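You operate a simulated robot arm through the tools that you are given. There is no shell and no other tool.

You are at the controls of a simulated robot arm. One attempt, no reset.

JOB
Stock the hatch parts drawer by the stock list and hang the green tag on the blue peg.
Fine: both boxes that the list names go in; shut the drawer. Set down upright: what you pick out.

It is judged by the outcome, as a careful person would: the job done as asked, and still so three seconds after it is handed in. It fails if anything else is knocked over, pushed out of place, dropped, spilled or broken.

ROBOT AND FRAMES
A 7-joint arm with a two-finger parallel gripper, fixed in place. Base frame: the origin is at the foot of the arm, x ahead of it, y to its left, z up. Units: cm, rad, N and s.
With the tool pointing down near the work surface it reaches from about 38 to 88 cm from the base axis. Its first joint turns from -2.496 to 2.496 rad. Payload 3 kg.
Tool frame: the origin (TCP) lies between the finger pads and is the grasp point; the fingertips stand 3 cm ahead of it; z points along the fingers, y is the line along which they close. The gripper opens to 9.4 cm. The fingers are 2.8 cm wide and 1 cm thick; the gripper's body (5 by 9.6 cm) begins 5.5 cm behind the TCP.
Orientation is told as [roll, pitch, yaw] about the base's x, y, z axes, in that order, counted from this pose: with the fingers straight down and closing along the base's y, the tool's x points along the base's -x, its y along +y and its z along -z.

CONTROLS
- The arm moves only by the tool send_rows. Its argument "deltas" is a list of rows, each an object of numbers (a shift or turn left out is 0, a gripper value left out holds the last): "dx", "dy", "dz": the shift along the tool's x, y, z in cm; "wx", "wy", "wz": the turn, a rotation vector about the tool's x, y, z in rad; "claw": the finger opening in cm, from 0 to 9.4. In form: [{"dx": .., "dy": .., "dz": .., "wx": .., "wy": .., "wz": .., "claw": ..}, ...]. A call has 1 to 20 rows; each row shifts and turns the commanded pose from where the row before left it, along the tool's axes as they then stand. A row lasts 0.2 s, in which the tool goes at most 5 cm and 0.15 rad; a call with a longer step from one row to the next is refused whole, and so is a gripper value outside its range. A pose out of reach is approached as far as the arm can. The call stops where the force on the tool passes 40 N (or 10 N more than at its start, if that is more) or the arm is blocked; 0.2 s more then pass. Each finger travels about 7.2 cm/s and halts on what it meets, pressing with about 37 N; the grip force reading is that of the motor and also rises with nothing between the fingers. The clock runs only during rows and for 0.2 s after the last one: add rows that do not move to give the fingers time. The reply holds the time, the measured pose of the TCP, the force on the tool along the base axes, the opening and the grip force, in the units named above and with some noise, with the torque about the TCP (base axes, N m) and any sound that the robot's microphone picked up.
- Cameras (640 x 400 px; columns grow to the right, rows downward): "scene" is fixed at [5.04, -49.99, 143.63]; the picture's right is [0.59, -0.81, 0.00], its down [-0.44, -0.33, -0.84] and it looks along [0.67, 0.50, -0.55] (base axes); focal length 280 px, centre (320, 200). "wrist" rides on the gripper at [7.6, 1.4, -10.2] in the tool frame; the picture's right is [-0.18, 0.98, 0.00], its down [-0.75, -0.14, -0.64] and it looks along [-0.63, -0.12, 0.77] (tool axes); focal length 243 px, centre (320, 200). There is no depth. A picture from a camera that has moved, and an enlarged one, comes with that camera's place and axes in the base frame and with its lens.
- get_image(camera): a new picture of that camera. No time passes.
- close_up(camera, box): a new picture of the part [left, top, right, bottom] of that camera's present view, enlarged. No time passes.
- job_done(): hands the job in; it is judged then, once.

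Places have to be worked out from the pictures, the camera data and where the tool is seen. Open the gripper and draw the arm clear of the work before you hand the job in, unless the task says otherwise.

The tools are called after "Call:" as a command line: name --argument value ..., lists and objects as JSON in quotes. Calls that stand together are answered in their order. send_rows: Moves the arm, as the interface text tells. Its arguments: {"type":"object","properties":{"deltas":{"type":"array","items":{"type":"object","properties":{"dx":{"type":"number"},"dy":{"type":"number"},"dz":{"type":"number"},"wx":{"type":"number"},"wy":{"type":"number"},"wz":{"type":"number"},"claw":{"type":"number"}}}}},"required":["deltas"]} The other tools are called the same way: get_image (camera) takes a picture; close_up (camera, box) takes an enlarged picture of a part of a camera's view; job_done () hands the job in.

At the start:

```text
clock: 0.0
ee_pos: [49.87, 26.28, 128.24]
tool_rot: [0.001, -0.001, -0.002]
force: [-0.5, 0.1, -0.9]
wrist_torque: [0.0, -0.02, 0.01]
grip_width: 9.4
grasp_force: 0.1
```

scene: 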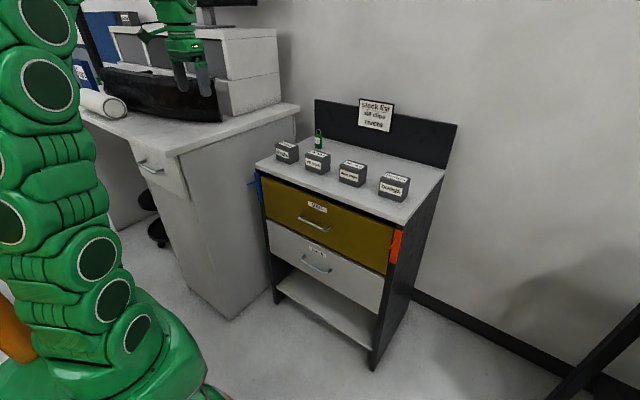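
wrist: 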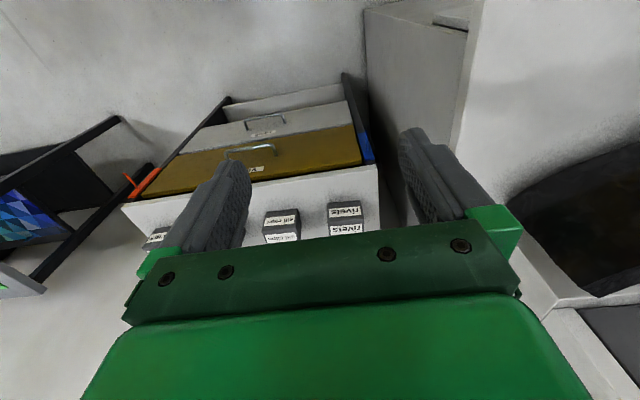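

The pictures show a drawer cabinet with four labelled boxes, a green tag, pegs and a stock list. I'll enlarge these parts to read the labels.

Call:
close_up --camera "scene" --box '[340, 90, 420, 140]'

Call:
close_up --camera "scene" --box '[260, 120, 420, 220]'

Call:
close_up --camera "scene" --box '[240, 180, 420, 292]'

Call:
close_up --camera "wrist" --box '[100, 60, 400, 248]'

```text
8.00 times, centred on (380, 115) of scene
camera zoom: at [5.04, -49.99, 143.63], right [0.59, -0.81, 0.0], down [-0.44, -0.33, -0.84], along [0.67, 0.5, -0.55], focal length 2240 px, centre (-160, 880)
```

zoom: 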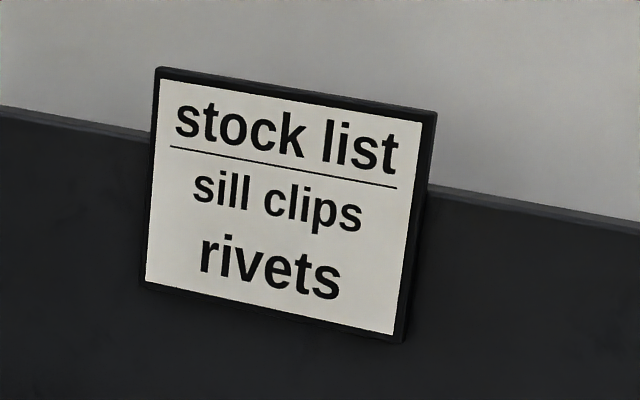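

```text
4.00 times, centred on (340, 170) of scene
camera zoom: at [5.04, -49.99, 143.63], right [0.59, -0.81, 0.0], down [-0.44, -0.33, -0.84], along [0.67, 0.5, -0.55], focal length 1120 px, centre (240, 320)
```

zoom: 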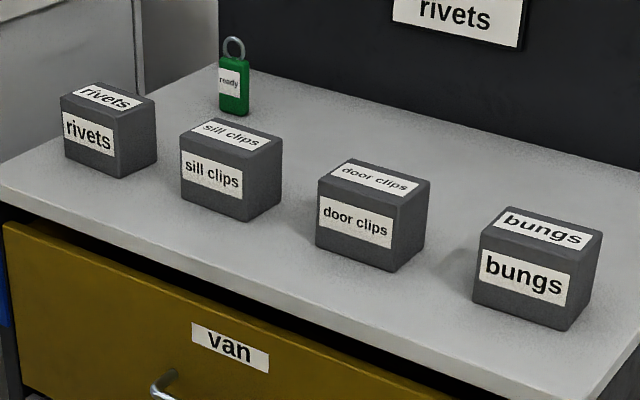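

```text
3.56 times, centred on (330, 236) of scene
camera zoom: at [5.04, -49.99, 143.63], right [0.59, -0.81, 0.0], down [-0.44, -0.33, -0.84], along [0.67, 0.5, -0.55], focal length 996 px, centre (284, 72)
```

zoom: 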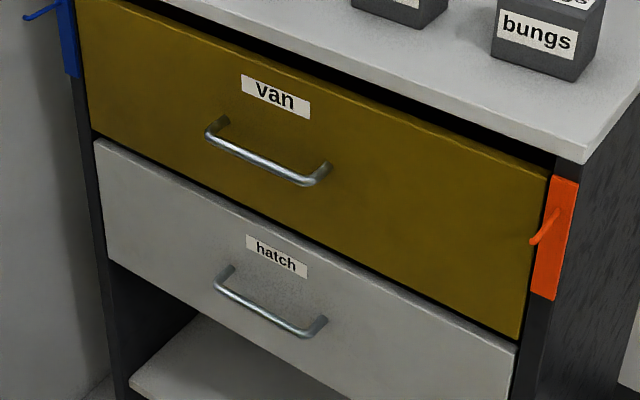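

```text
2.13 times, centred on (250, 154) of wrist
camera zoom: at [42.38, 27.65, 138.53], right [0.18, 0.98, 0.0], down [0.75, -0.14, 0.64], along [0.63, -0.12, -0.77], focal length 516 px, centre (469, 298)
```

zoom: 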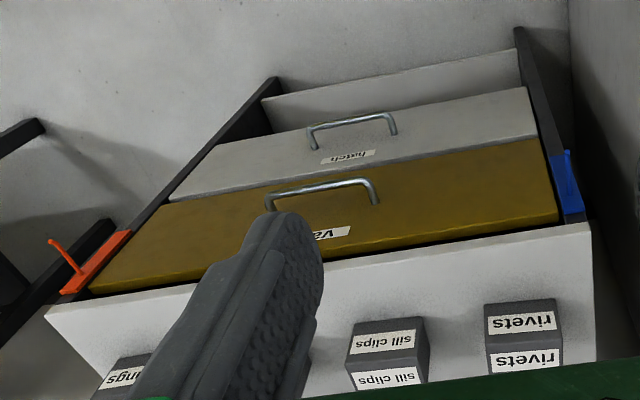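

Triangulating scene and wrist views, the tabletop is at about z≈94, its front edge at x≈72, running along y from about -27 to 34, and the sill clips box front is at about (81, 10, 97). Next I enlarge the blue peg, the handles and the tag to measure them.

Call:
close_up --camera "scene" --box '[240, 155, 290, 205]'

Call:
close_up --camera "wrist" --box '[320, 60, 420, 180]'

Call:
close_up --camera "scene" --box '[270, 120, 350, 180]'

Call:
close_up --camera "wrist" --box '[200, 80, 380, 192]'

```text
8.00 times, centred on (265, 180) of scene
camera zoom: at [5.04, -49.99, 143.63], right [0.59, -0.81, 0.0], down [-0.44, -0.33, -0.84], along [0.67, 0.5, -0.55], focal length 2240 px, centre (760, 360)
```

zoom: 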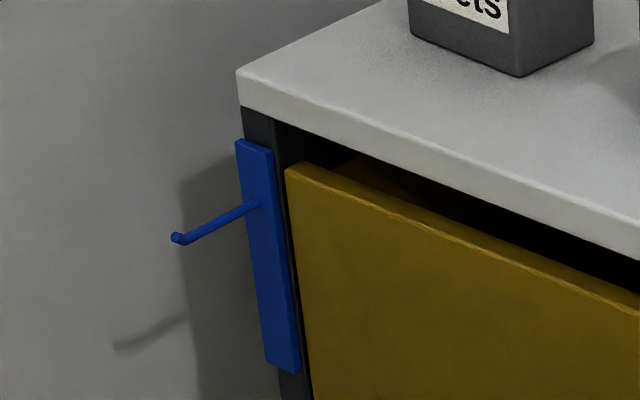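

```text
3.33 times, centred on (370, 120) of wrist
camera zoom: at [42.38, 27.65, 138.53], right [0.18, 0.98, 0.0], down [0.75, -0.14, 0.64], along [0.63, -0.12, -0.77], focal length 809 px, centre (153, 467)
```

zoom: 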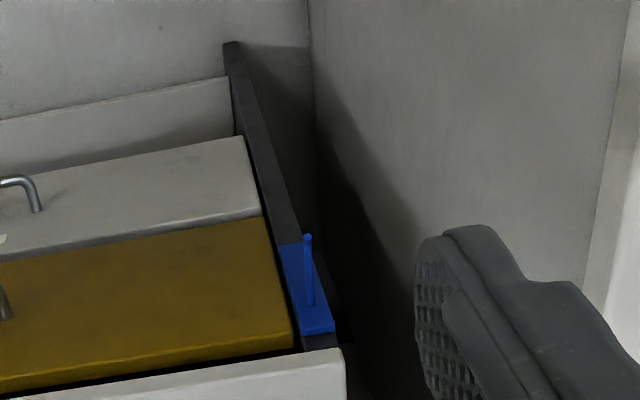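

```text
6.67 times, centred on (310, 150) of scene
camera zoom: at [5.04, -49.99, 143.63], right [0.59, -0.81, 0.0], down [-0.44, -0.33, -0.84], along [0.67, 0.5, -0.55], focal length 1867 px, centre (387, 533)
```

zoom: 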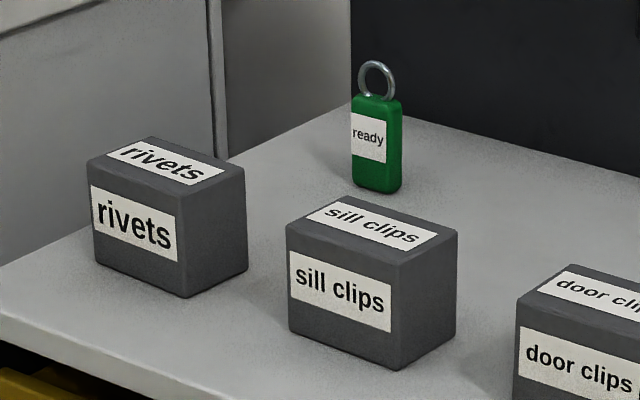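

```text
3.56 times, centred on (290, 136) of wrist
camera zoom: at [42.38, 27.65, 138.53], right [0.18, 0.98, 0.0], down [0.75, -0.14, 0.64], along [0.63, -0.12, -0.77], focal length 863 px, centre (427, 428)
```

zoom: 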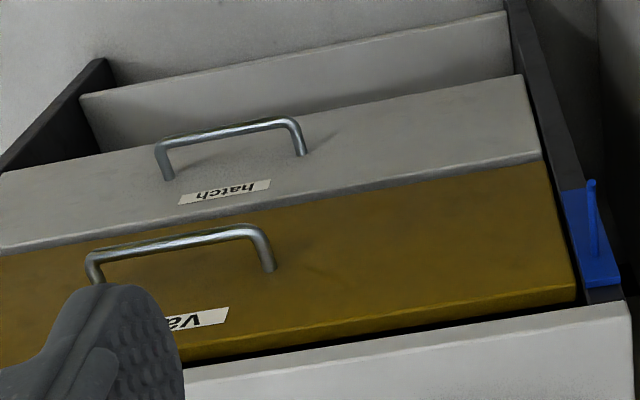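

The hatch drawer handle is at about (70.7, 2, 54.3), running along y. The peg goes from (72.3, 33.4, 86) to a tip at (66.8, 33.4, 86.6). The tag stands near (102, 23.4) on the top at z≈92.7. I bring the tool down in front of the cabinet.

Call:
send_rows --deltas '[{"dx": 0.1, "dy": -1.21, "dz": 2.5}, {"dx": 0.1, "dy": -1.21, "dz": 2.5}, {"dx": 0.1, "dy": -1.21, "dz": 2.5}, {"dx": 0.1, "dy": -1.21, "dz": 2.5}, {"dx": 0.1, "dy": -1.21, "dz": 2.5}, {"dx": 0.1, "dy": -1.21, "dz": 2.5}, {"dx": 0.1, "dy": -1.21, "dz": 2.5}, {"dx": 0.1, "dy": -1.21, "dz": 2.5}, {"dx": 0.1, "dy": -1.21, "dz": 2.5}, {"dx": 0.1, "dy": -1.21, "dz": 2.5}, {"dx": 0.1, "dy": -1.21, "dz": 2.5}, {"dx": 0.1, "dy": -1.21, "dz": 2.5}, {"dx": 0.1, "dy": -1.21, "dz": 2.5}, {"dx": 0.1, "dy": -1.21, "dz": 2.5}, {"dx": 0.1, "dy": -1.21, "dz": 2.5}, {"dx": 0.1, "dy": -1.21, "dz": 2.5}, {"dx": 0.1, "dy": -1.21, "dz": 2.5}, {"dx": 0.1, "dy": -1.21, "dz": 2.5}, {"dx": 0.1, "dy": -1.21, "dz": 2.5}, {"dx": 0.1, "dy": -1.21, "dz": 2.5}]'

Call:
get_image --camera "scene"

Call:
get_image --camera "wrist"

```text
clock: 4.2
ee_pos: [48.18, 1.86, 78.17]
tool_rot: [0.001, 0.001, 0.001]
force: [-0.1, -0.3, -0.1]
wrist_torque: [0.0, 0.02, 0.03]
grip_width: 9.4
grasp_force: 0.1
```

```text
taken
```

scene: 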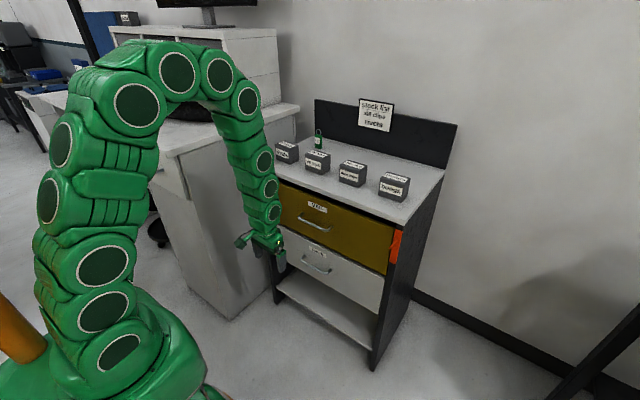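

```text
taken
camera wrist: at [40.51, 3.43, 88.46], right [0.18, 0.98, 0.0], down [0.75, -0.14, 0.64], along [0.63, -0.12, -0.77], focal length 243 px, centre (320, 200)
```

wrist: 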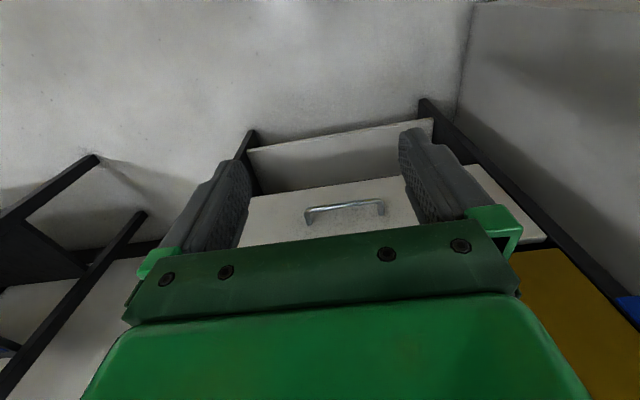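

The handle is confirmed near (70.8, 2.4, 54.5). I turn the tool so its fingers close in the vertical plane across the bar, then tilt it 45° forward.

Call:
send_rows --deltas '[{"wz": 0.15, "claw": 6}, {"wz": 0.15}, {"wz": 0.15}, {"wz": 0.15}, {"wz": 0.15}, {"wz": 0.15}, {"wz": 0.15}, {"wz": 0.15}, {"wz": 0.15}, {"wz": 0.15}, {"wz": 0.0708}, {"wx": -0.15}, {"wx": -0.15}, {"wx": -0.15}, {"wx": -0.15}, {"wx": -0.15}, {"wx": -0.0354}]'

Call:
get_image --camera "wrist"

Call:
get_image --camera "scene"

```text
clock: 7.8
ee_pos: [60.07, 2.3, 77.03]
tool_rot: [0.636, -0.001, -1.571]
force: [-0.3, 0.8, -0.2]
wrist_torque: [0.02, 0.0, 0.01]
grip_width: 6.02
grasp_force: 0.0
out of reach, approached as far as the arm can: row 13, 14, 15, 16
```

```text
taken
camera wrist: at [55.12, 10.0, 86.18], right [0.79, -0.18, 0.59], down [-0.5, -0.75, 0.43], along [0.36, -0.63, -0.69], focal length 243 px, centre (320, 200)
```

wrist: 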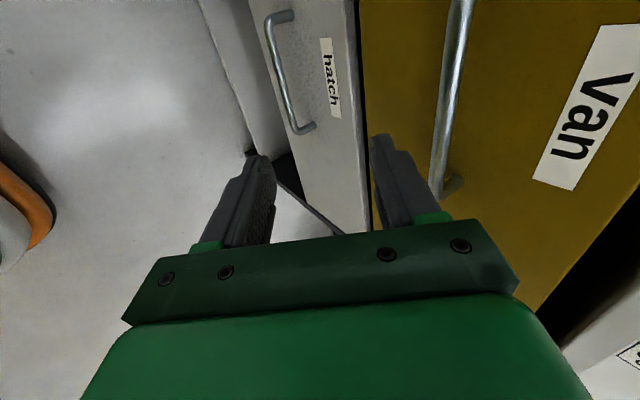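

```text
taken
```

scene: 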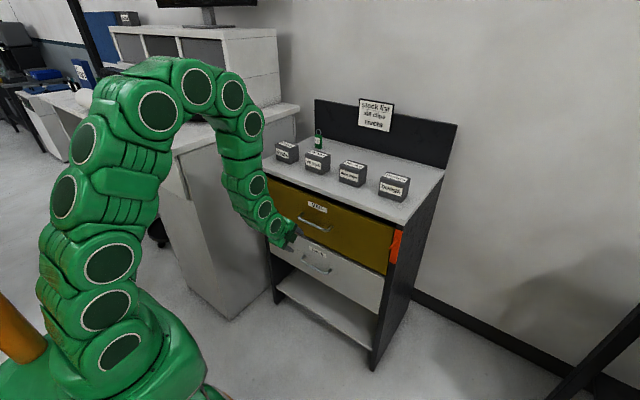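

The tilted pose was out of reach so close to the base, and the arm stopped at x≈60 with a tilt of 0.636. I'll make a small forward and down move to find where the commanded pose stands.

Call:
send_rows --deltas '[{"dy": -1.0, "dz": 2.0}, {"dy": -1.0, "dz": 2.0}]'

```text
clock: 8.4
ee_pos: [60.95, 2.39, 72.9]
tool_rot: [0.677, 0.0, -1.571]
force: [0.0, 0.2, 0.1]
wrist_torque: [0.0, -0.02, -0.03]
grip_width: 5.99
grasp_force: 0.1
```

The commanded pose follows the reached pose, now at (61, 2.4, 72.9) with tilt 0.68. I go lower, to about (64, 2.4, 62), ahead of the hatch handle, narrowing the fingers.

Call:
send_rows --deltas '[{"dy": -1.14, "dz": 2.61, "claw": 4}, {"dy": -1.14, "dz": 2.61}, {"dy": -1.14, "dz": 2.61}, {"dy": -1.14, "dz": 2.61}, {}]'

Call:
get_image --camera "wrist"

Call:
get_image --camera "scene"

```text
clock: 9.6
ee_pos: [63.98, 2.4, 61.93]
tool_rot: [0.676, -0.002, -1.572]
force: [0.8, 0.1, 0.6]
wrist_torque: [0.0, 0.02, -0.01]
grip_width: 3.99
grasp_force: 0.0
```

```text
taken
camera wrist: at [58.73, 10.0, 70.78], right [0.77, -0.18, 0.61], down [-0.51, -0.75, 0.41], along [0.39, -0.63, -0.67], focal length 243 px, centre (320, 200)
```

wrist: 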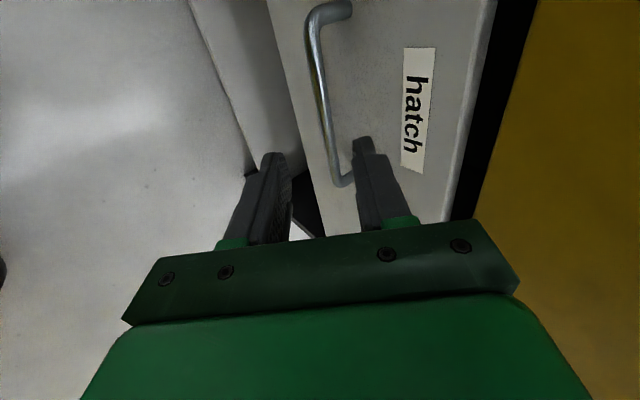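

```text
taken
```

scene: 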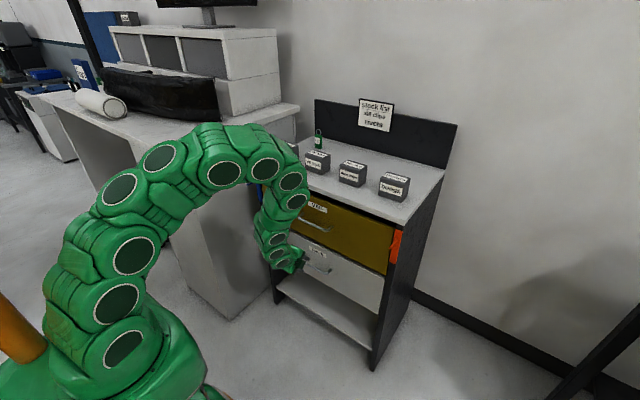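

The bar is at (70.7, y, 54.5) and the drawer face at x≈74. I try one more step of forward tilt to see how far the wrist can go.

Call:
send_rows --deltas '[{"wx": -0.12}]'

```text
clock: 10.0
ee_pos: [63.97, 2.38, 61.87]
tool_rot: [0.793, -0.001, -1.569]
force: [0.6, 0.7, -0.1]
wrist_torque: [0.03, 0.02, -0.01]
grip_width: 3.98
grasp_force: 0.0
```

That tilt is reachable, so I go on tilting in small steps.

Call:
send_rows --deltas '[{"wx": -0.12}, {"wx": -0.08}]'

```text
clock: 10.6
ee_pos: [63.9, 2.5, 61.85]
tool_rot: [0.997, -0.002, -1.571]
force: [0.1, -0.2, 0.8]
wrist_torque: [0.02, -0.01, 0.03]
grip_width: 3.99
grasp_force: 0.2
```

Tilt 1.0 rad is reached. I line up with the bar, about 5 cm short of the grasp, with the fingers 3 cm open.

Call:
send_rows --deltas '[{"dy": -1.28, "dz": 1.57, "claw": 3}, {"dy": -1.28, "dz": 1.57}, {}]'

Call:
get_image --camera "wrist"

```text
clock: 11.4
ee_pos: [65.04, 2.6, 57.94]
tool_rot: [0.996, 0.0, -1.572]
force: [-0.8, -0.5, -0.1]
wrist_torque: [-0.03, -0.01, -0.02]
grip_width: 3.0
grasp_force: 0.1
```

```text
taken
camera wrist: at [57.33, 10.14, 64.64], right [0.54, -0.18, 0.82], down [-0.61, -0.75, 0.23], along [0.58, -0.63, -0.52], focal length 243 px, centre (320, 200)
```

wrist: 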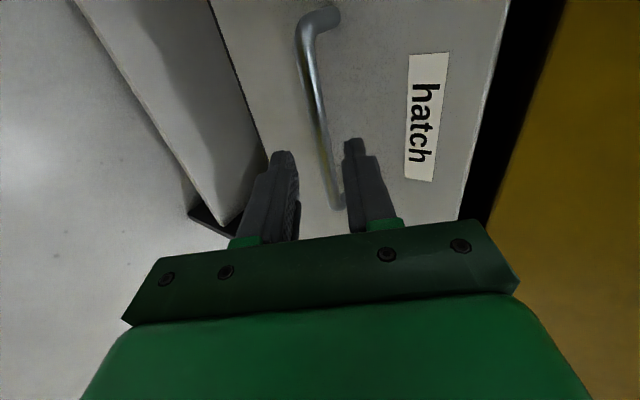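

The bar lies on the tool axis, about 6.7 cm ahead. I advance 5 cm so the fingers straddle it.

Call:
send_rows --deltas '[{"dz": 1.25}, {"dz": 1.25}, {"dz": 1.25}, {"dz": 1.25}, {}]'

Call:
get_image --camera "wrist"

```text
clock: 12.6
ee_pos: [69.46, 2.51, 55.31]
tool_rot: [0.996, 0.001, -1.571]
force: [0.0, -0.7, 0.4]
wrist_torque: [-0.02, -0.03, 0.0]
grip_width: 2.99
grasp_force: 0.0
```

```text
taken
camera wrist: at [61.67, 10.08, 62.01], right [0.54, -0.18, 0.82], down [-0.62, -0.75, 0.23], along [0.58, -0.63, -0.52], focal length 243 px, centre (320, 200)
```

wrist: 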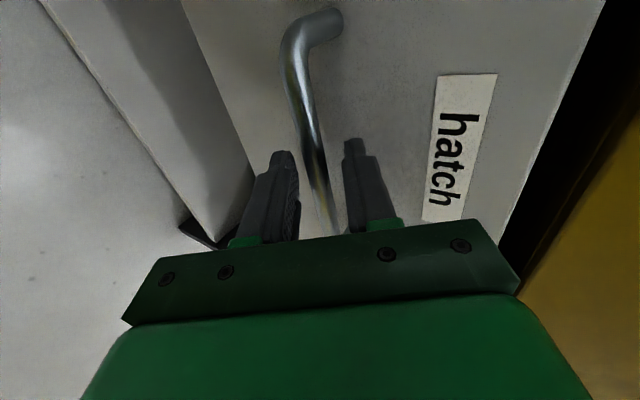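

The bar is between the fingers with no contact. I close on it.

Call:
send_rows --deltas '[{"claw": 0.3}, {"claw": 0.3}, {"claw": 0.3}]'

Call:
get_image --camera "wrist"

```text
clock: 13.4
ee_pos: [69.45, 2.44, 55.3]
tool_rot: [0.992, 0.001, -1.572]
force: [0.2, -0.1, -13.4]
wrist_torque: [0.03, 0.18, -0.1]
grip_width: 1.15
grasp_force: 45.0
```

```text
taken
camera wrist: at [61.63, 10.08, 61.98], right [0.54, -0.18, 0.82], down [-0.61, -0.75, 0.23], along [0.58, -0.63, -0.52], focal length 243 px, centre (320, 200)
```

wrist: 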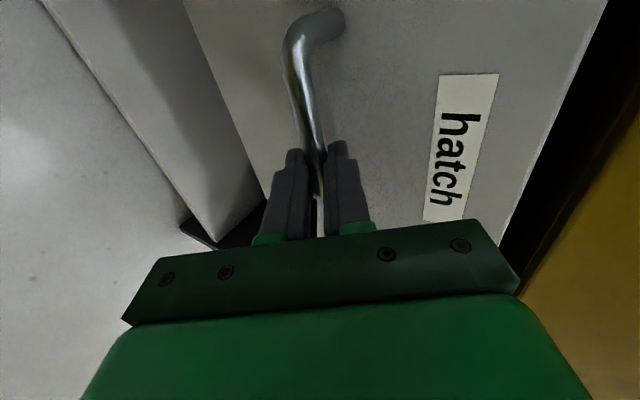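

The bar is gripped at 1.15 cm. I pull straight back along -x for 4 cm.

Call:
send_rows --deltas '[{"dy": -0.27, "dz": -0.42}, {"dy": -0.27, "dz": -0.42}, {"dy": -0.54, "dz": -0.84}, {"dy": -0.54, "dz": -0.84}, {"dy": -0.54, "dz": -0.84}]'

```text
clock: 14.6
ee_pos: [65.27, 2.51, 55.24]
tool_rot: [0.994, 0.0, -1.57]
force: [0.2, -0.3, -9.4]
wrist_torque: [0.25, 0.18, 0.22]
grip_width: 1.17
grasp_force: 44.6
```

The drawer comes out freely. I keep pulling, slowly righting the tool about the bar as I get nearer to the base.

Call:
send_rows --deltas '[{"dy": -0.485, "dz": -0.836, "wx": 0.04}, {"dy": -0.518, "dz": -0.813, "wx": 0.04}, {"dy": -0.55, "dz": -0.789, "wx": 0.04}, {"dy": -0.581, "dz": -0.764, "wx": 0.04}, {"dy": -0.611, "dz": -0.738, "wx": 0.04}, {"dy": -0.64, "dz": -0.71, "wx": 0.04}]'

Call:
get_image --camera "scene"

Call:
get_image --camera "wrist"

```text
clock: 16.0
ee_pos: [59.46, 2.41, 55.57]
tool_rot: [0.752, 0.0, -1.571]
force: [0.4, 13.9, -19.7]
wrist_torque: [0.49, 0.2, 0.33]
grip_width: 1.18
grasp_force: 45.1
```

```text
taken
```

scene: 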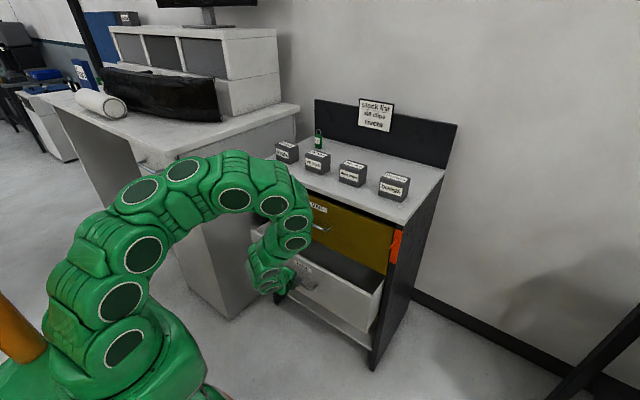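

```text
taken
camera wrist: at [53.56, 10.05, 63.97], right [0.72, -0.18, 0.67], down [-0.54, -0.75, 0.37], along [0.44, -0.63, -0.64], focal length 243 px, centre (320, 200)
```

wrist: 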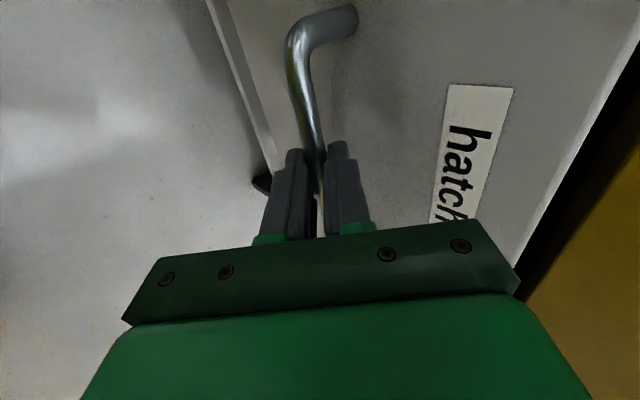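

The drawer is open about 10 cm, with the tool pressing up slightly on the bar. I keep pulling with a small downward correction.

Call:
send_rows --deltas '[{"dy": -0.702, "dz": -0.645, "wx": 0.04}, {"dy": -0.727, "dz": -0.614, "wx": 0.04}, {"dy": -0.751, "dz": -0.582, "wx": 0.04}, {"dy": -0.773, "dz": -0.549, "wx": 0.04}, {"dy": -0.795, "dz": -0.514, "wx": 0.04}, {"dy": -0.815, "dz": -0.48, "wx": 0.04}]'

```text
clock: 16.9
ee_pos: [56.47, 2.42, 55.57]
tool_rot: [0.619, -0.001, -1.573]
force: [0.0, 6.2, 8.1]
wrist_torque: [0.18, -0.07, -0.12]
grip_width: 1.18
grasp_force: 44.5
stopped in row 4: the force on the tool passed its limit at 44 N (the readings are from after the stop); the commanded pose is now the measured one
```

It stopped on a force spike, with the drawer about 13.4 cm open. I try pulling straight back without turning to see whether it is the end stop.

Call:
send_rows --deltas '[{"dy": -0.4, "dz": -0.29}, {"dy": -0.4, "dz": -0.29}]'

```text
clock: 17.6
ee_pos: [55.53, 2.42, 55.53]
tool_rot: [0.619, -0.002, -1.568]
force: [0.0, 0.4, 22.1]
wrist_torque: [-0.29, -0.15, -0.49]
grip_width: 1.16
grasp_force: 44.7
```

The drawer still moves; the spike was vertical load. I ease up 0.1 cm and go on pulling without turning.

Call:
send_rows --deltas '[{"dy": 0.06, "dz": -0.08}, {"dy": -0.652, "dz": -0.464}, {"dy": -0.652, "dz": -0.464}, {"dy": -0.652, "dz": -0.464}]'

```text
clock: 18.6
ee_pos: [53.09, 2.48, 55.66]
tool_rot: [0.618, -0.001, -1.568]
force: [1.1, 13.7, -6.1]
wrist_torque: [0.82, 0.09, 0.21]
grip_width: 1.12
grasp_force: 44.3
```

Going well; about 16.8 cm open. I continue.

Call:
send_rows --deltas '[{"dy": -0.652, "dz": -0.464}, {"dy": -0.652, "dz": -0.464}, {"dy": -0.652, "dz": -0.464}, {"dy": -0.652, "dz": -0.464}, {"dy": -0.652, "dz": -0.464}]'

Call:
get_image --camera "scene"

Call:
get_image --camera "wrist"

```text
clock: 19.2
ee_pos: [51.95, 2.41, 55.58]
tool_rot: [0.615, -0.003, -1.573]
force: [-0.1, 1.5, -7.1]
wrist_torque: [-0.37, 0.03, -0.1]
grip_width: 1.19
grasp_force: 45.2
out of reach, approached as far as the arm can: row 2, 3
stopped in row 3: the force on the tool passed its limit at 42 N (the readings are from after the stop); the commanded pose is now the measured one
```

```text
taken
```

scene: 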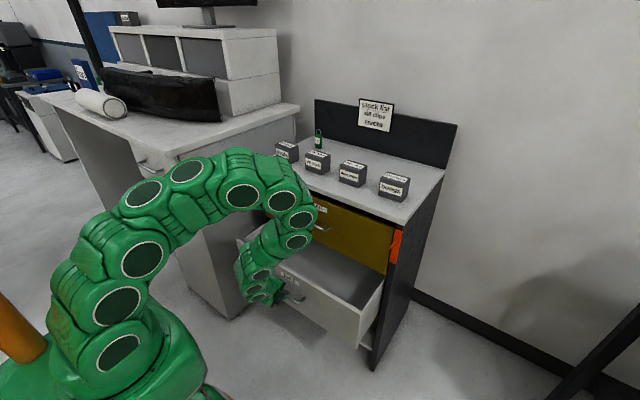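

```text
taken
camera wrist: at [47.26, 10.04, 64.79], right [0.8, -0.18, 0.57], down [-0.49, -0.75, 0.44], along [0.35, -0.63, -0.69], focal length 243 px, centre (320, 200)
```

wrist: 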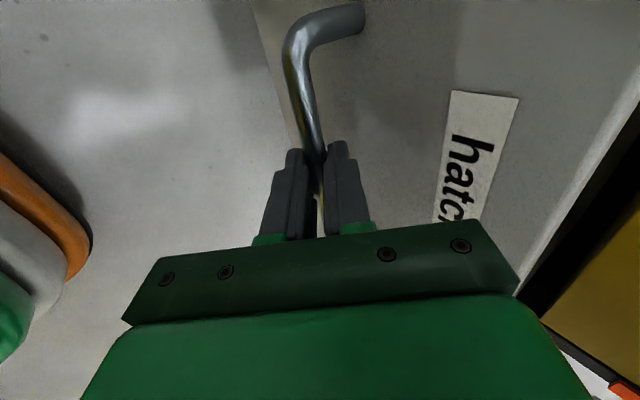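

The drawer is about 18 cm open, and this tilt has reached its limit. I open the fingers slightly, right the tool, then lift off the bar.

Call:
send_rows --deltas '[{"claw": 2.8}, {"claw": 2.8}, {"wx": 0.12}, {"wx": 0.12}, {"wx": 0.12}, {"wx": 0.1}, {}]'

Call:
get_image --camera "wrist"

```text
clock: 20.8
ee_pos: [51.99, 2.48, 55.56]
tool_rot: [0.154, 0.0, -1.572]
force: [0.4, -0.5, 0.1]
wrist_torque: [0.03, -0.02, 0.0]
grip_width: 2.79
grasp_force: 0.0
```

```text
taken
camera wrist: at [51.78, 10.04, 65.95], right [0.97, -0.19, 0.15], down [-0.24, -0.75, 0.61], along [0.0, -0.63, -0.78], focal length 243 px, centre (320, 200)
```

wrist: 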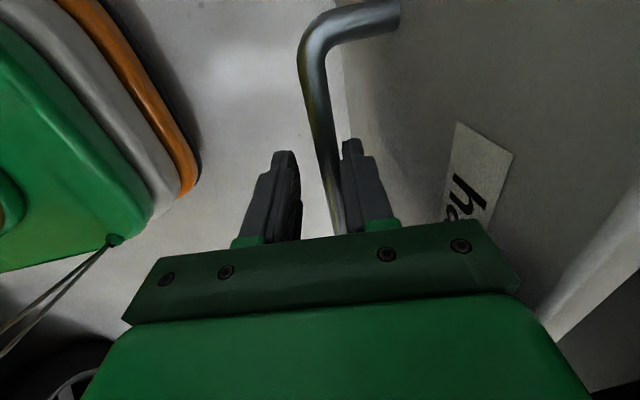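

The bar sits against the inner finger. I hook and pull another 4 cm with the tool nearly upright.

Call:
send_rows --deltas '[{"dy": -0.5, "dz": -0.08}, {"dy": -0.8, "dz": -0.122}, {"dy": -0.8, "dz": -0.122}, {"dy": -0.8, "dz": -0.122}, {"dy": -0.8, "dz": -0.122}, {}]'

Call:
get_image --camera "wrist"

Call:
get_image --camera "scene"

```text
clock: 22.2
ee_pos: [48.18, 2.44, 55.63]
tool_rot: [0.155, 0.001, -1.572]
force: [-0.2, 0.0, -0.2]
wrist_torque: [0.01, 0.02, 0.02]
grip_width: 2.81
grasp_force: 0.1
```

```text
taken
camera wrist: at [48.08, 10.08, 65.92], right [0.97, -0.19, 0.15], down [-0.24, -0.75, 0.61], along [0.0, -0.63, -0.78], focal length 243 px, centre (320, 200)
```

wrist: 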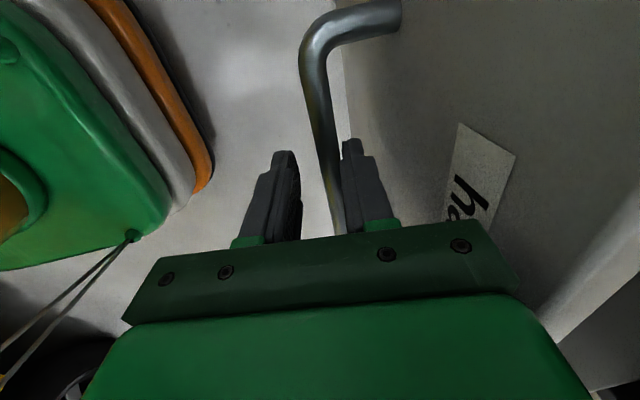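

```text
taken
```

scene: 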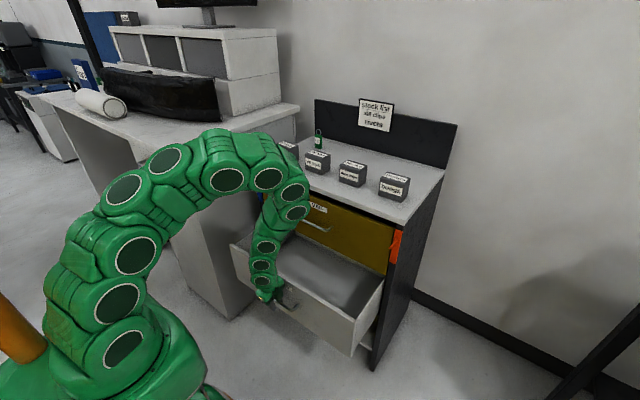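

The drawer is now about 21.6 cm open and empty as far as I can see. I lift the fingers off the bar and rise above.

Call:
send_rows --deltas '[{"dy": 0.4}, {"dz": -2}, {"dz": -2}, {"dz": -4}, {"dz": -4.5}, {"dz": -4.5}, {"dz": -4.5}, {"dz": -4.5}, {"dz": -4.5}, {"dz": -4.5}, {"dz": -4.5}, {"dz": -4.5}, {"dz": -4.5}, {"wx": 0.15}, {"dz": -4.5, "claw": 8}, {"dz": -1}, {}]'

Call:
get_image --camera "scene"

Call:
get_image --camera "wrist"

```text
clock: 25.8
ee_pos: [46.77, 2.76, 72.63]
tool_rot: [0.004, 0.001, -1.574]
force: [0.4, -0.3, 0.7]
wrist_torque: [0.01, 0.0, -0.01]
grip_width: 8.01
grasp_force: 0.0
out of reach, approached as far as the arm can: row 5, 6, 7, 8, 9, 10, 11, 12, 13
```

```text
taken
```

scene: 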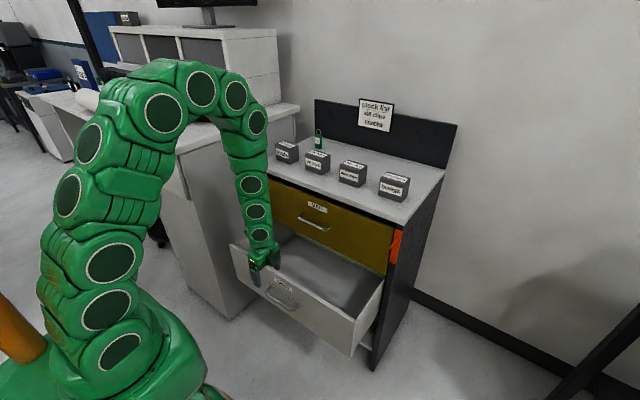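

```text
taken
camera wrist: at [48.13, 10.33, 82.76], right [0.98, -0.19, 0.0], down [-0.15, -0.75, 0.64], along [-0.12, -0.63, -0.77], focal length 243 px, centre (320, 200)
```

wrist: 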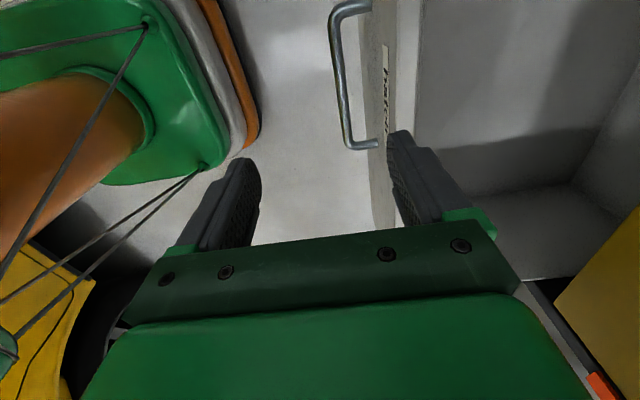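

The tool is upright at (46.8, 2.8, 72.6). The drawer front now stands at x≈52.7 to 54, its top at z≈66. I rise to z≈110 and go over the sill clips box at about (83.8, 10).

Call:
send_rows --deltas '[{"dz": -3.75}, {"dz": -3.75}, {"dz": -3.75}, {"dz": -3.75}, {"dz": -3.75}, {"dz": -3.75}, {"dz": -3.75}, {"dz": -3.75}, {"dz": -3.75}, {"dz": -3.75}, {"dx": 0.72, "dy": 3.6}, {"dx": 0.72, "dy": 3.6}, {"dx": 0.72, "dy": 3.6}, {"dx": 0.72, "dy": 3.6}, {"dx": 0.72, "dy": 3.6}, {"dx": 0.72, "dy": 3.6}, {"dx": 0.72, "dy": 3.6}, {"dx": 0.72, "dy": 3.6}, {"dx": 0.72, "dy": 3.6}, {}]'

Call:
get_image --camera "wrist"

Call:
get_image --camera "scene"

```text
clock: 30.0
ee_pos: [78.99, 9.01, 110.15]
tool_rot: [0.006, -0.001, -1.575]
force: [0.2, -0.3, 0.0]
wrist_torque: [0.02, -0.02, 0.03]
grip_width: 8.01
grasp_force: 0.0
```

```text
taken
camera wrist: at [80.36, 16.72, 120.32], right [0.98, -0.19, 0.01], down [-0.15, -0.75, 0.64], along [-0.12, -0.63, -0.77], focal length 243 px, centre (320, 200)
```

wrist: 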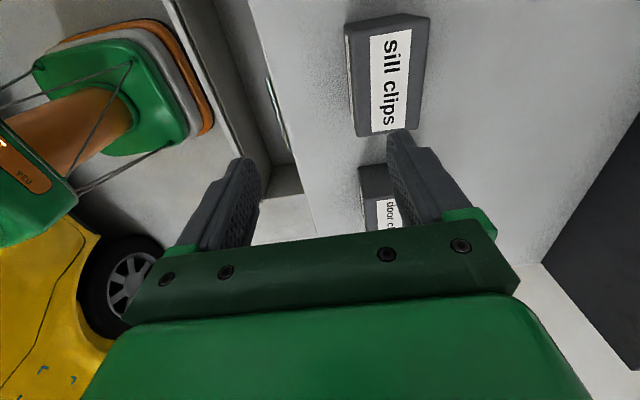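

```text
taken
```

scene: 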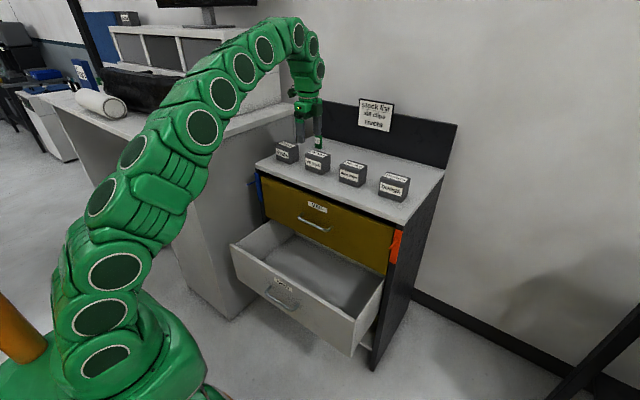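

From the wrist view the sill clips box spans x 82.1–87.7, y 6.3–14.4, so its centre is about (84.9, 10.3). I move over it and down to z=104 to check.

Call:
send_rows --deltas '[{"dx": 0.43, "dy": 2.0}, {"dx": 0.43, "dy": 2.0}, {"dx": 0.43, "dy": 1.95}, {"dz": 3}, {"dz": 3}, {}]'

Call:
get_image --camera "wrist"

Call:
close_up --camera "scene" --box '[260, 90, 420, 190]'

```text
clock: 31.4
ee_pos: [83.91, 10.09, 103.95]
tool_rot: [0.006, -0.003, -1.572]
force: [0.1, 0.6, 1.0]
wrist_torque: [-0.01, 0.0, 0.01]
grip_width: 8.01
grasp_force: 0.1
out of reach, approached as far as the arm can: row 3
```

```text
taken
camera wrist: at [85.29, 17.72, 114.23], right [0.98, -0.19, 0.01], down [-0.15, -0.75, 0.64], along [-0.12, -0.63, -0.77], focal length 243 px, centre (320, 200)
```

wrist: 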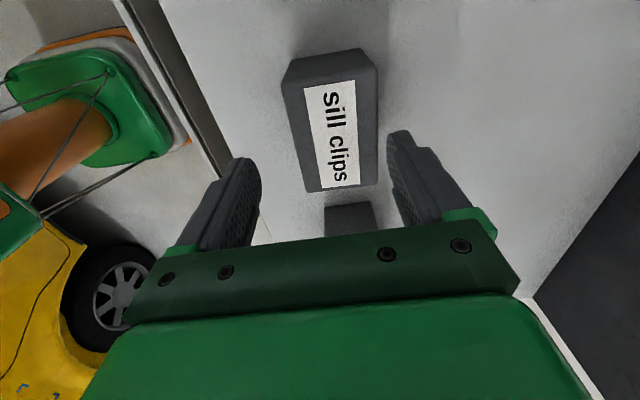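

```text
4.00 times, centred on (340, 140) of scene
camera zoom: at [5.04, -49.99, 143.63], right [0.59, -0.81, 0.0], down [-0.44, -0.33, -0.84], along [0.67, 0.5, -0.55], focal length 1120 px, centre (240, 440)
```

zoom: 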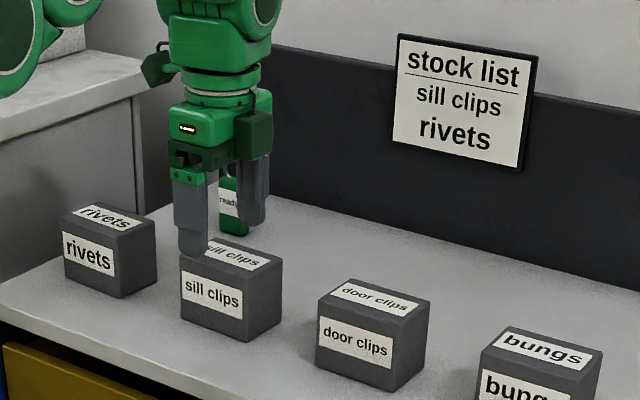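

The box centre is about (85.0, 10.2) and the tool is at x=83.9, where it met a reach limit higher up. I retry the last centimetre at this height and open fully.

Call:
send_rows --deltas '[{"dx": 0.1, "dy": 0.6, "claw": 9.0}, {"dy": 0.5}, {}]'

```text
clock: 32.2
ee_pos: [85.11, 10.09, 104.1]
tool_rot: [0.006, -0.003, -1.575]
force: [-0.1, -0.6, 0.2]
wrist_torque: [-0.01, 0.01, 0.01]
grip_width: 8.97
grasp_force: 0.0
```

It now stands over the box centre. I descend 7 cm to z=97, with the tips about 1.3 cm above the top.

Call:
send_rows --deltas '[{"dz": 1.4}, {"dz": 1.4}, {"dz": 1.4}, {"dz": 1.4}, {"dz": 1.4}, {}]'

Call:
close_up --camera "scene" --box '[280, 100, 360, 180]'

Call:
get_image --camera "wrist"

```text
clock: 33.6
ee_pos: [85.03, 10.14, 97.23]
tool_rot: [0.004, -0.001, -1.573]
force: [0.2, -0.5, 0.5]
wrist_torque: [-0.02, -0.01, -0.01]
grip_width: 9.0
grasp_force: 0.0
```

```text
5.00 times, centred on (320, 140) of scene
camera zoom: at [5.04, -49.99, 143.63], right [0.59, -0.81, 0.0], down [-0.44, -0.33, -0.84], along [0.67, 0.5, -0.55], focal length 1400 px, centre (320, 500)
```

zoom: 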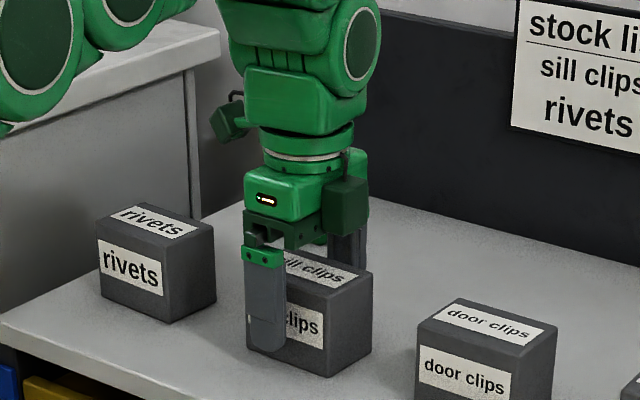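

```text
taken
camera wrist: at [86.5, 17.79, 107.44], right [0.98, -0.19, 0.01], down [-0.15, -0.75, 0.64], along [-0.12, -0.63, -0.77], focal length 243 px, centre (320, 200)
```

wrist: 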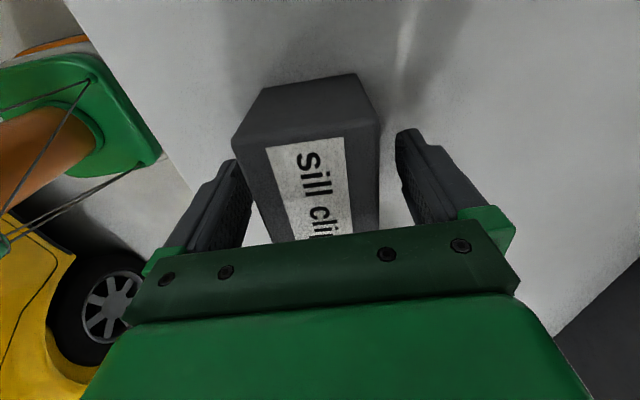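

The box is between the fingers. I close on it.

Call:
send_rows --deltas '[{"claw": 5}, {"claw": 5}, {"claw": 5}, {"claw": 5}]'

Call:
get_image --camera "wrist"

```text
clock: 34.6
ee_pos: [85.18, 10.16, 97.34]
tool_rot: [0.005, 0.001, -1.573]
force: [-1.3, 0.9, 1.8]
wrist_torque: [-0.02, 0.11, -0.09]
grip_width: 6.23
grasp_force: 37.0
```

```text
taken
camera wrist: at [86.49, 17.77, 107.45], right [0.98, -0.19, 0.01], down [-0.15, -0.75, 0.64], along [-0.12, -0.63, -0.77], focal length 243 px, centre (320, 200)
```

wrist: 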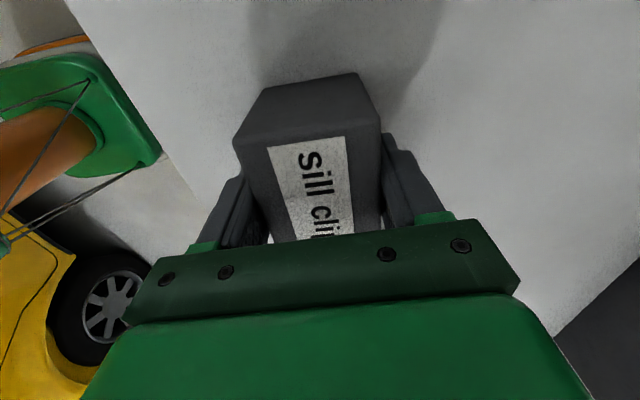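

Gripped at 6.2 cm. I lift to z≈108 and carry it back to about (60.5, 15).

Call:
send_rows --deltas '[{"dz": -1}, {"dz": -2.5}, {"dz": -2.5}, {"dz": -2.5}, {"dz": -2.5}, {"dy": -1.5}, {"dx": 0.7, "dy": -3.3}, {"dx": 0.7, "dy": -3.3}, {"dx": 0.7, "dy": -3.3}, {"dx": 0.7, "dy": -3.3}, {"dx": 0.7, "dy": -3.3}, {"dx": 0.7, "dy": -3.3}, {"dx": 0.7, "dy": -3.3}, {}]'

Call:
get_image --camera "wrist"

Call:
get_image --camera "scene"

```text
clock: 37.6
ee_pos: [60.32, 15.21, 108.13]
tool_rot: [0.003, 0.0, -1.573]
force: [0.6, 0.0, -1.0]
wrist_torque: [-0.01, -0.01, -0.02]
grip_width: 6.19
grasp_force: 37.1
```

```text
taken
camera wrist: at [61.75, 22.79, 118.3], right [0.98, -0.19, 0.0], down [-0.15, -0.75, 0.64], along [-0.12, -0.63, -0.77], focal length 243 px, centre (320, 200)
```

wrist: 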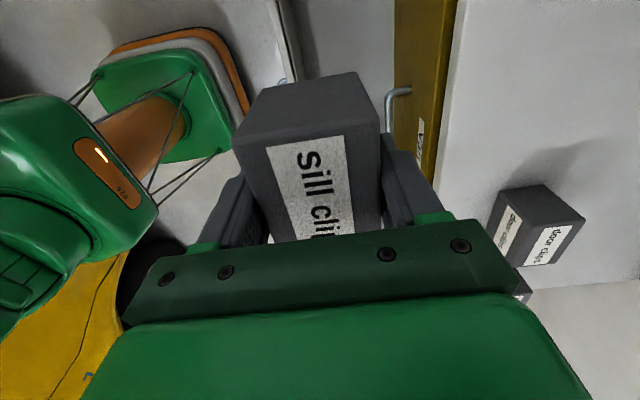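

```text
taken
```

scene: 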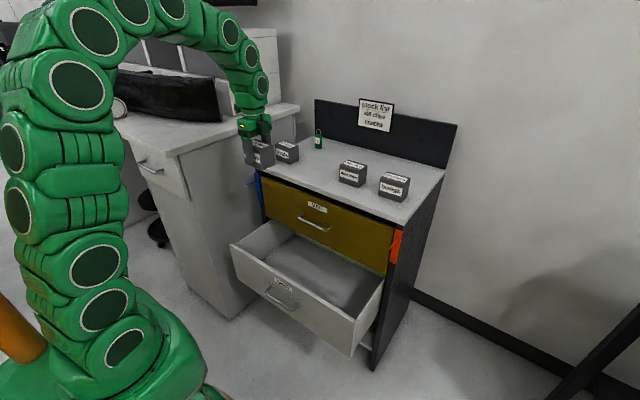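

The box is held well. I lower it in front of the cabinet to z≈80 and look into the drawer.

Call:
send_rows --deltas '[{"dz": 3.5}, {"dz": 3.5}, {"dz": 3.5}, {"dz": 3.5}, {"dz": 3.5}, {"dz": 3.5}, {"dz": 3.5}, {"dz": 3.5}, {}]'

Call:
get_image --camera "wrist"

Call:
close_up --camera "scene" --box '[220, 150, 420, 360]'

```text
clock: 39.6
ee_pos: [60.74, 15.3, 80.07]
tool_rot: [0.005, -0.001, -1.572]
force: [-0.2, 0.4, -1.7]
wrist_torque: [-0.01, -0.01, 0.02]
grip_width: 6.19
grasp_force: 37.4
```

```text
taken
camera wrist: at [62.07, 22.86, 90.26], right [0.98, -0.19, 0.0], down [-0.15, -0.75, 0.64], along [-0.12, -0.63, -0.77], focal length 243 px, centre (320, 200)
```

wrist: 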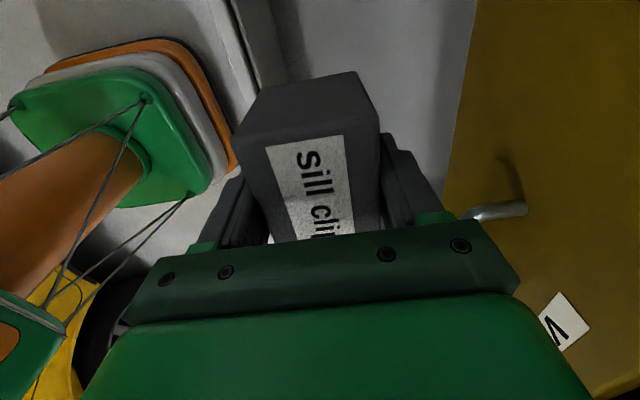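

```text
1.90 times, centred on (320, 255) of scene
camera zoom: at [5.04, -49.99, 143.63], right [0.59, -0.81, 0.0], down [-0.44, -0.33, -0.84], along [0.67, 0.5, -0.55], focal length 533 px, centre (320, 95)
```

zoom: 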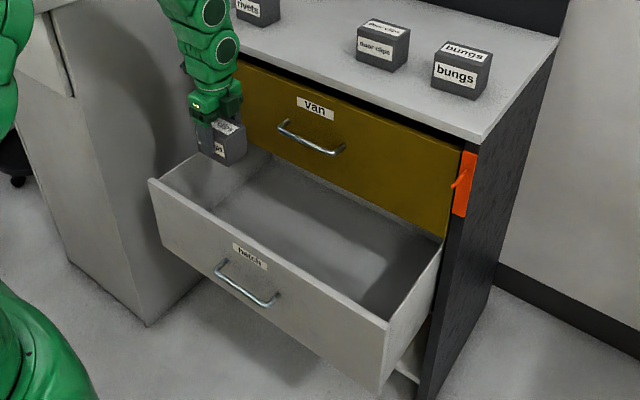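

The drawer front panel is at about x 53.6–55 and its floor is clear. I shift to x≈62.5 and lower the box into the drawer to TCP z≈55.

Call:
send_rows --deltas '[{"dy": 0.9}, {"dy": 0.9}, {"dz": 3}, {"dz": 3}, {"dz": 3}, {"dz": 3}, {"dz": 3}, {"dz": 3}, {"dz": 3}, {"dz": 2}, {"dz": 2}, {}]'

Call:
close_up --camera "scene" --box '[220, 150, 420, 360]'

Call:
get_image --camera "wrist"

```text
clock: 42.2
ee_pos: [62.53, 15.13, 55.12]
tool_rot: [0.006, -0.001, -1.573]
force: [0.3, -0.7, -1.3]
wrist_torque: [0.01, 0.02, 0.0]
grip_width: 6.21
grasp_force: 36.4
```

```text
1.90 times, centred on (320, 255) of scene
camera zoom: at [5.04, -49.99, 143.63], right [0.59, -0.81, 0.0], down [-0.44, -0.33, -0.84], along [0.67, 0.5, -0.55], focal length 533 px, centre (320, 95)
```

zoom: 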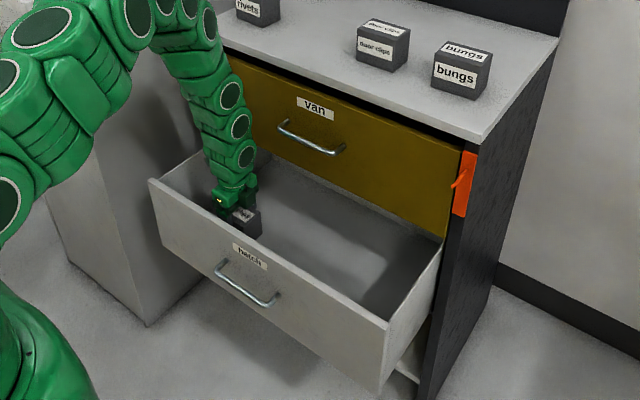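

```text
taken
camera wrist: at [63.98, 22.69, 65.31], right [0.98, -0.19, 0.01], down [-0.15, -0.75, 0.64], along [-0.12, -0.63, -0.77], focal length 243 px, centre (320, 200)
```

wrist: 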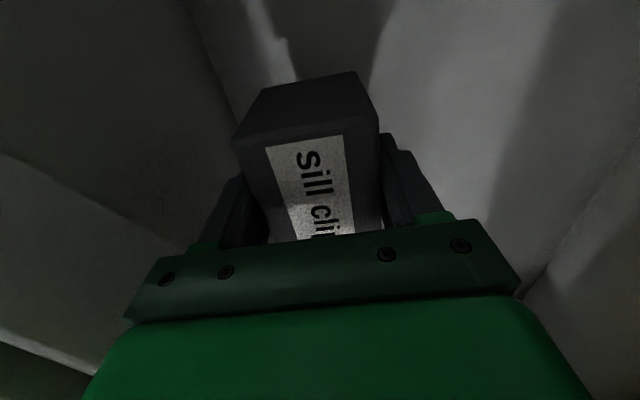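

The box is inside the drawer and above its floor. I lower it slowly, watching the force.

Call:
send_rows --deltas '[{"dz": 0.5}, {"dz": 0.5}, {"dz": 0.5}, {"dz": 0.5}, {}]'

Call:
get_image --camera "wrist"

```text
clock: 43.4
ee_pos: [62.55, 14.98, 53.06]
tool_rot: [0.007, 0.0, -1.574]
force: [0.8, 0.7, -1.8]
wrist_torque: [0.02, -0.02, -0.02]
grip_width: 6.19
grasp_force: 36.5
```

```text
taken
camera wrist: at [63.95, 22.66, 63.32], right [0.98, -0.19, 0.0], down [-0.15, -0.75, 0.64], along [-0.12, -0.63, -0.77], focal length 243 px, centre (320, 200)
```

wrist: 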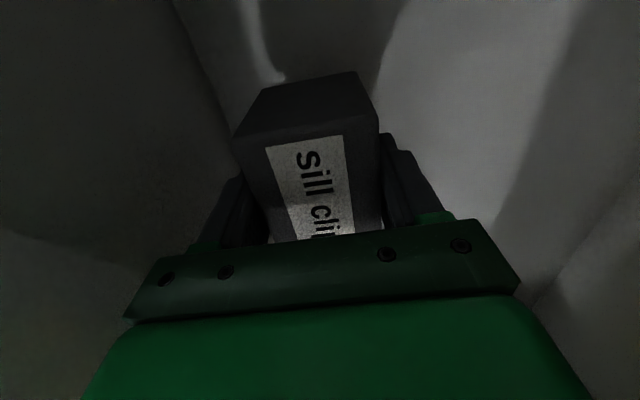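

No contact yet. I keep lowering in small steps.

Call:
send_rows --deltas '[{"dz": 0.4}, {"dz": 0.4}, {"dz": 0.4}, {"dz": 0.3}, {}]'

```text
clock: 44.6
ee_pos: [62.53, 15.08, 51.58]
tool_rot: [0.005, -0.001, -1.574]
force: [0.5, 0.3, -0.6]
wrist_torque: [0.02, 0.0, 0.02]
grip_width: 6.2
grasp_force: 36.8
```

Call:
send_rows --deltas '[{"dz": 0.3}, {"dz": 0.3}, {"dz": 0.3}, {"dz": 0.3}, {}]'

Call:
get_image --camera "wrist"

```text
clock: 45.8
ee_pos: [62.44, 15.14, 50.34]
tool_rot: [0.007, -0.002, -1.572]
force: [-0.3, -0.3, -1.8]
wrist_torque: [-0.01, -0.02, 0.01]
grip_width: 6.23
grasp_force: 37.1
```

```text
taken
camera wrist: at [63.93, 22.76, 60.68], right [0.98, -0.19, 0.01], down [-0.15, -0.75, 0.64], along [-0.12, -0.63, -0.77], focal length 243 px, centre (320, 200)
```

wrist: 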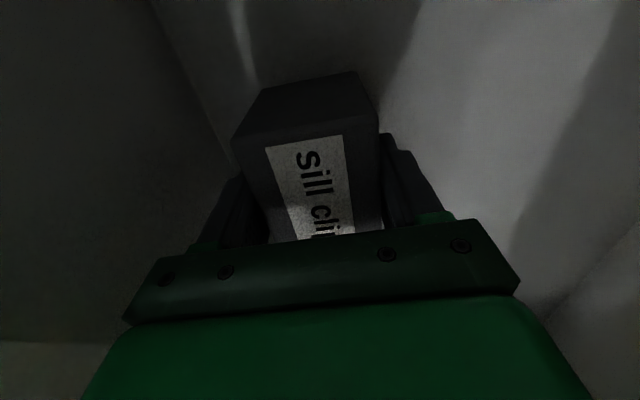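

From the floor edge in view, the drawer floor is at about z≈44, so the box bottom is still roughly 1–2 cm above it. I continue.

Call:
send_rows --deltas '[{"dz": 0.25}, {"dz": 0.25}, {"dz": 0.25}, {"dz": 0.25}, {}]'

```text
clock: 47.0
ee_pos: [62.48, 15.15, 49.48]
tool_rot: [0.005, -0.003, -1.572]
force: [0.7, 0.1, -1.3]
wrist_torque: [0.02, 0.0, -0.05]
grip_width: 6.19
grasp_force: 36.9
```

Call:
send_rows --deltas '[{"dz": 0.2}, {"dz": 0.2}, {"dz": 0.2}, {"dz": 0.2}, {}]'

```text
clock: 48.2
ee_pos: [62.51, 15.09, 48.71]
tool_rot: [0.006, 0.001, -1.574]
force: [1.3, 2.9, 33.1]
wrist_torque: [-0.02, 0.13, -0.13]
grip_width: 6.21
grasp_force: 37.6
```

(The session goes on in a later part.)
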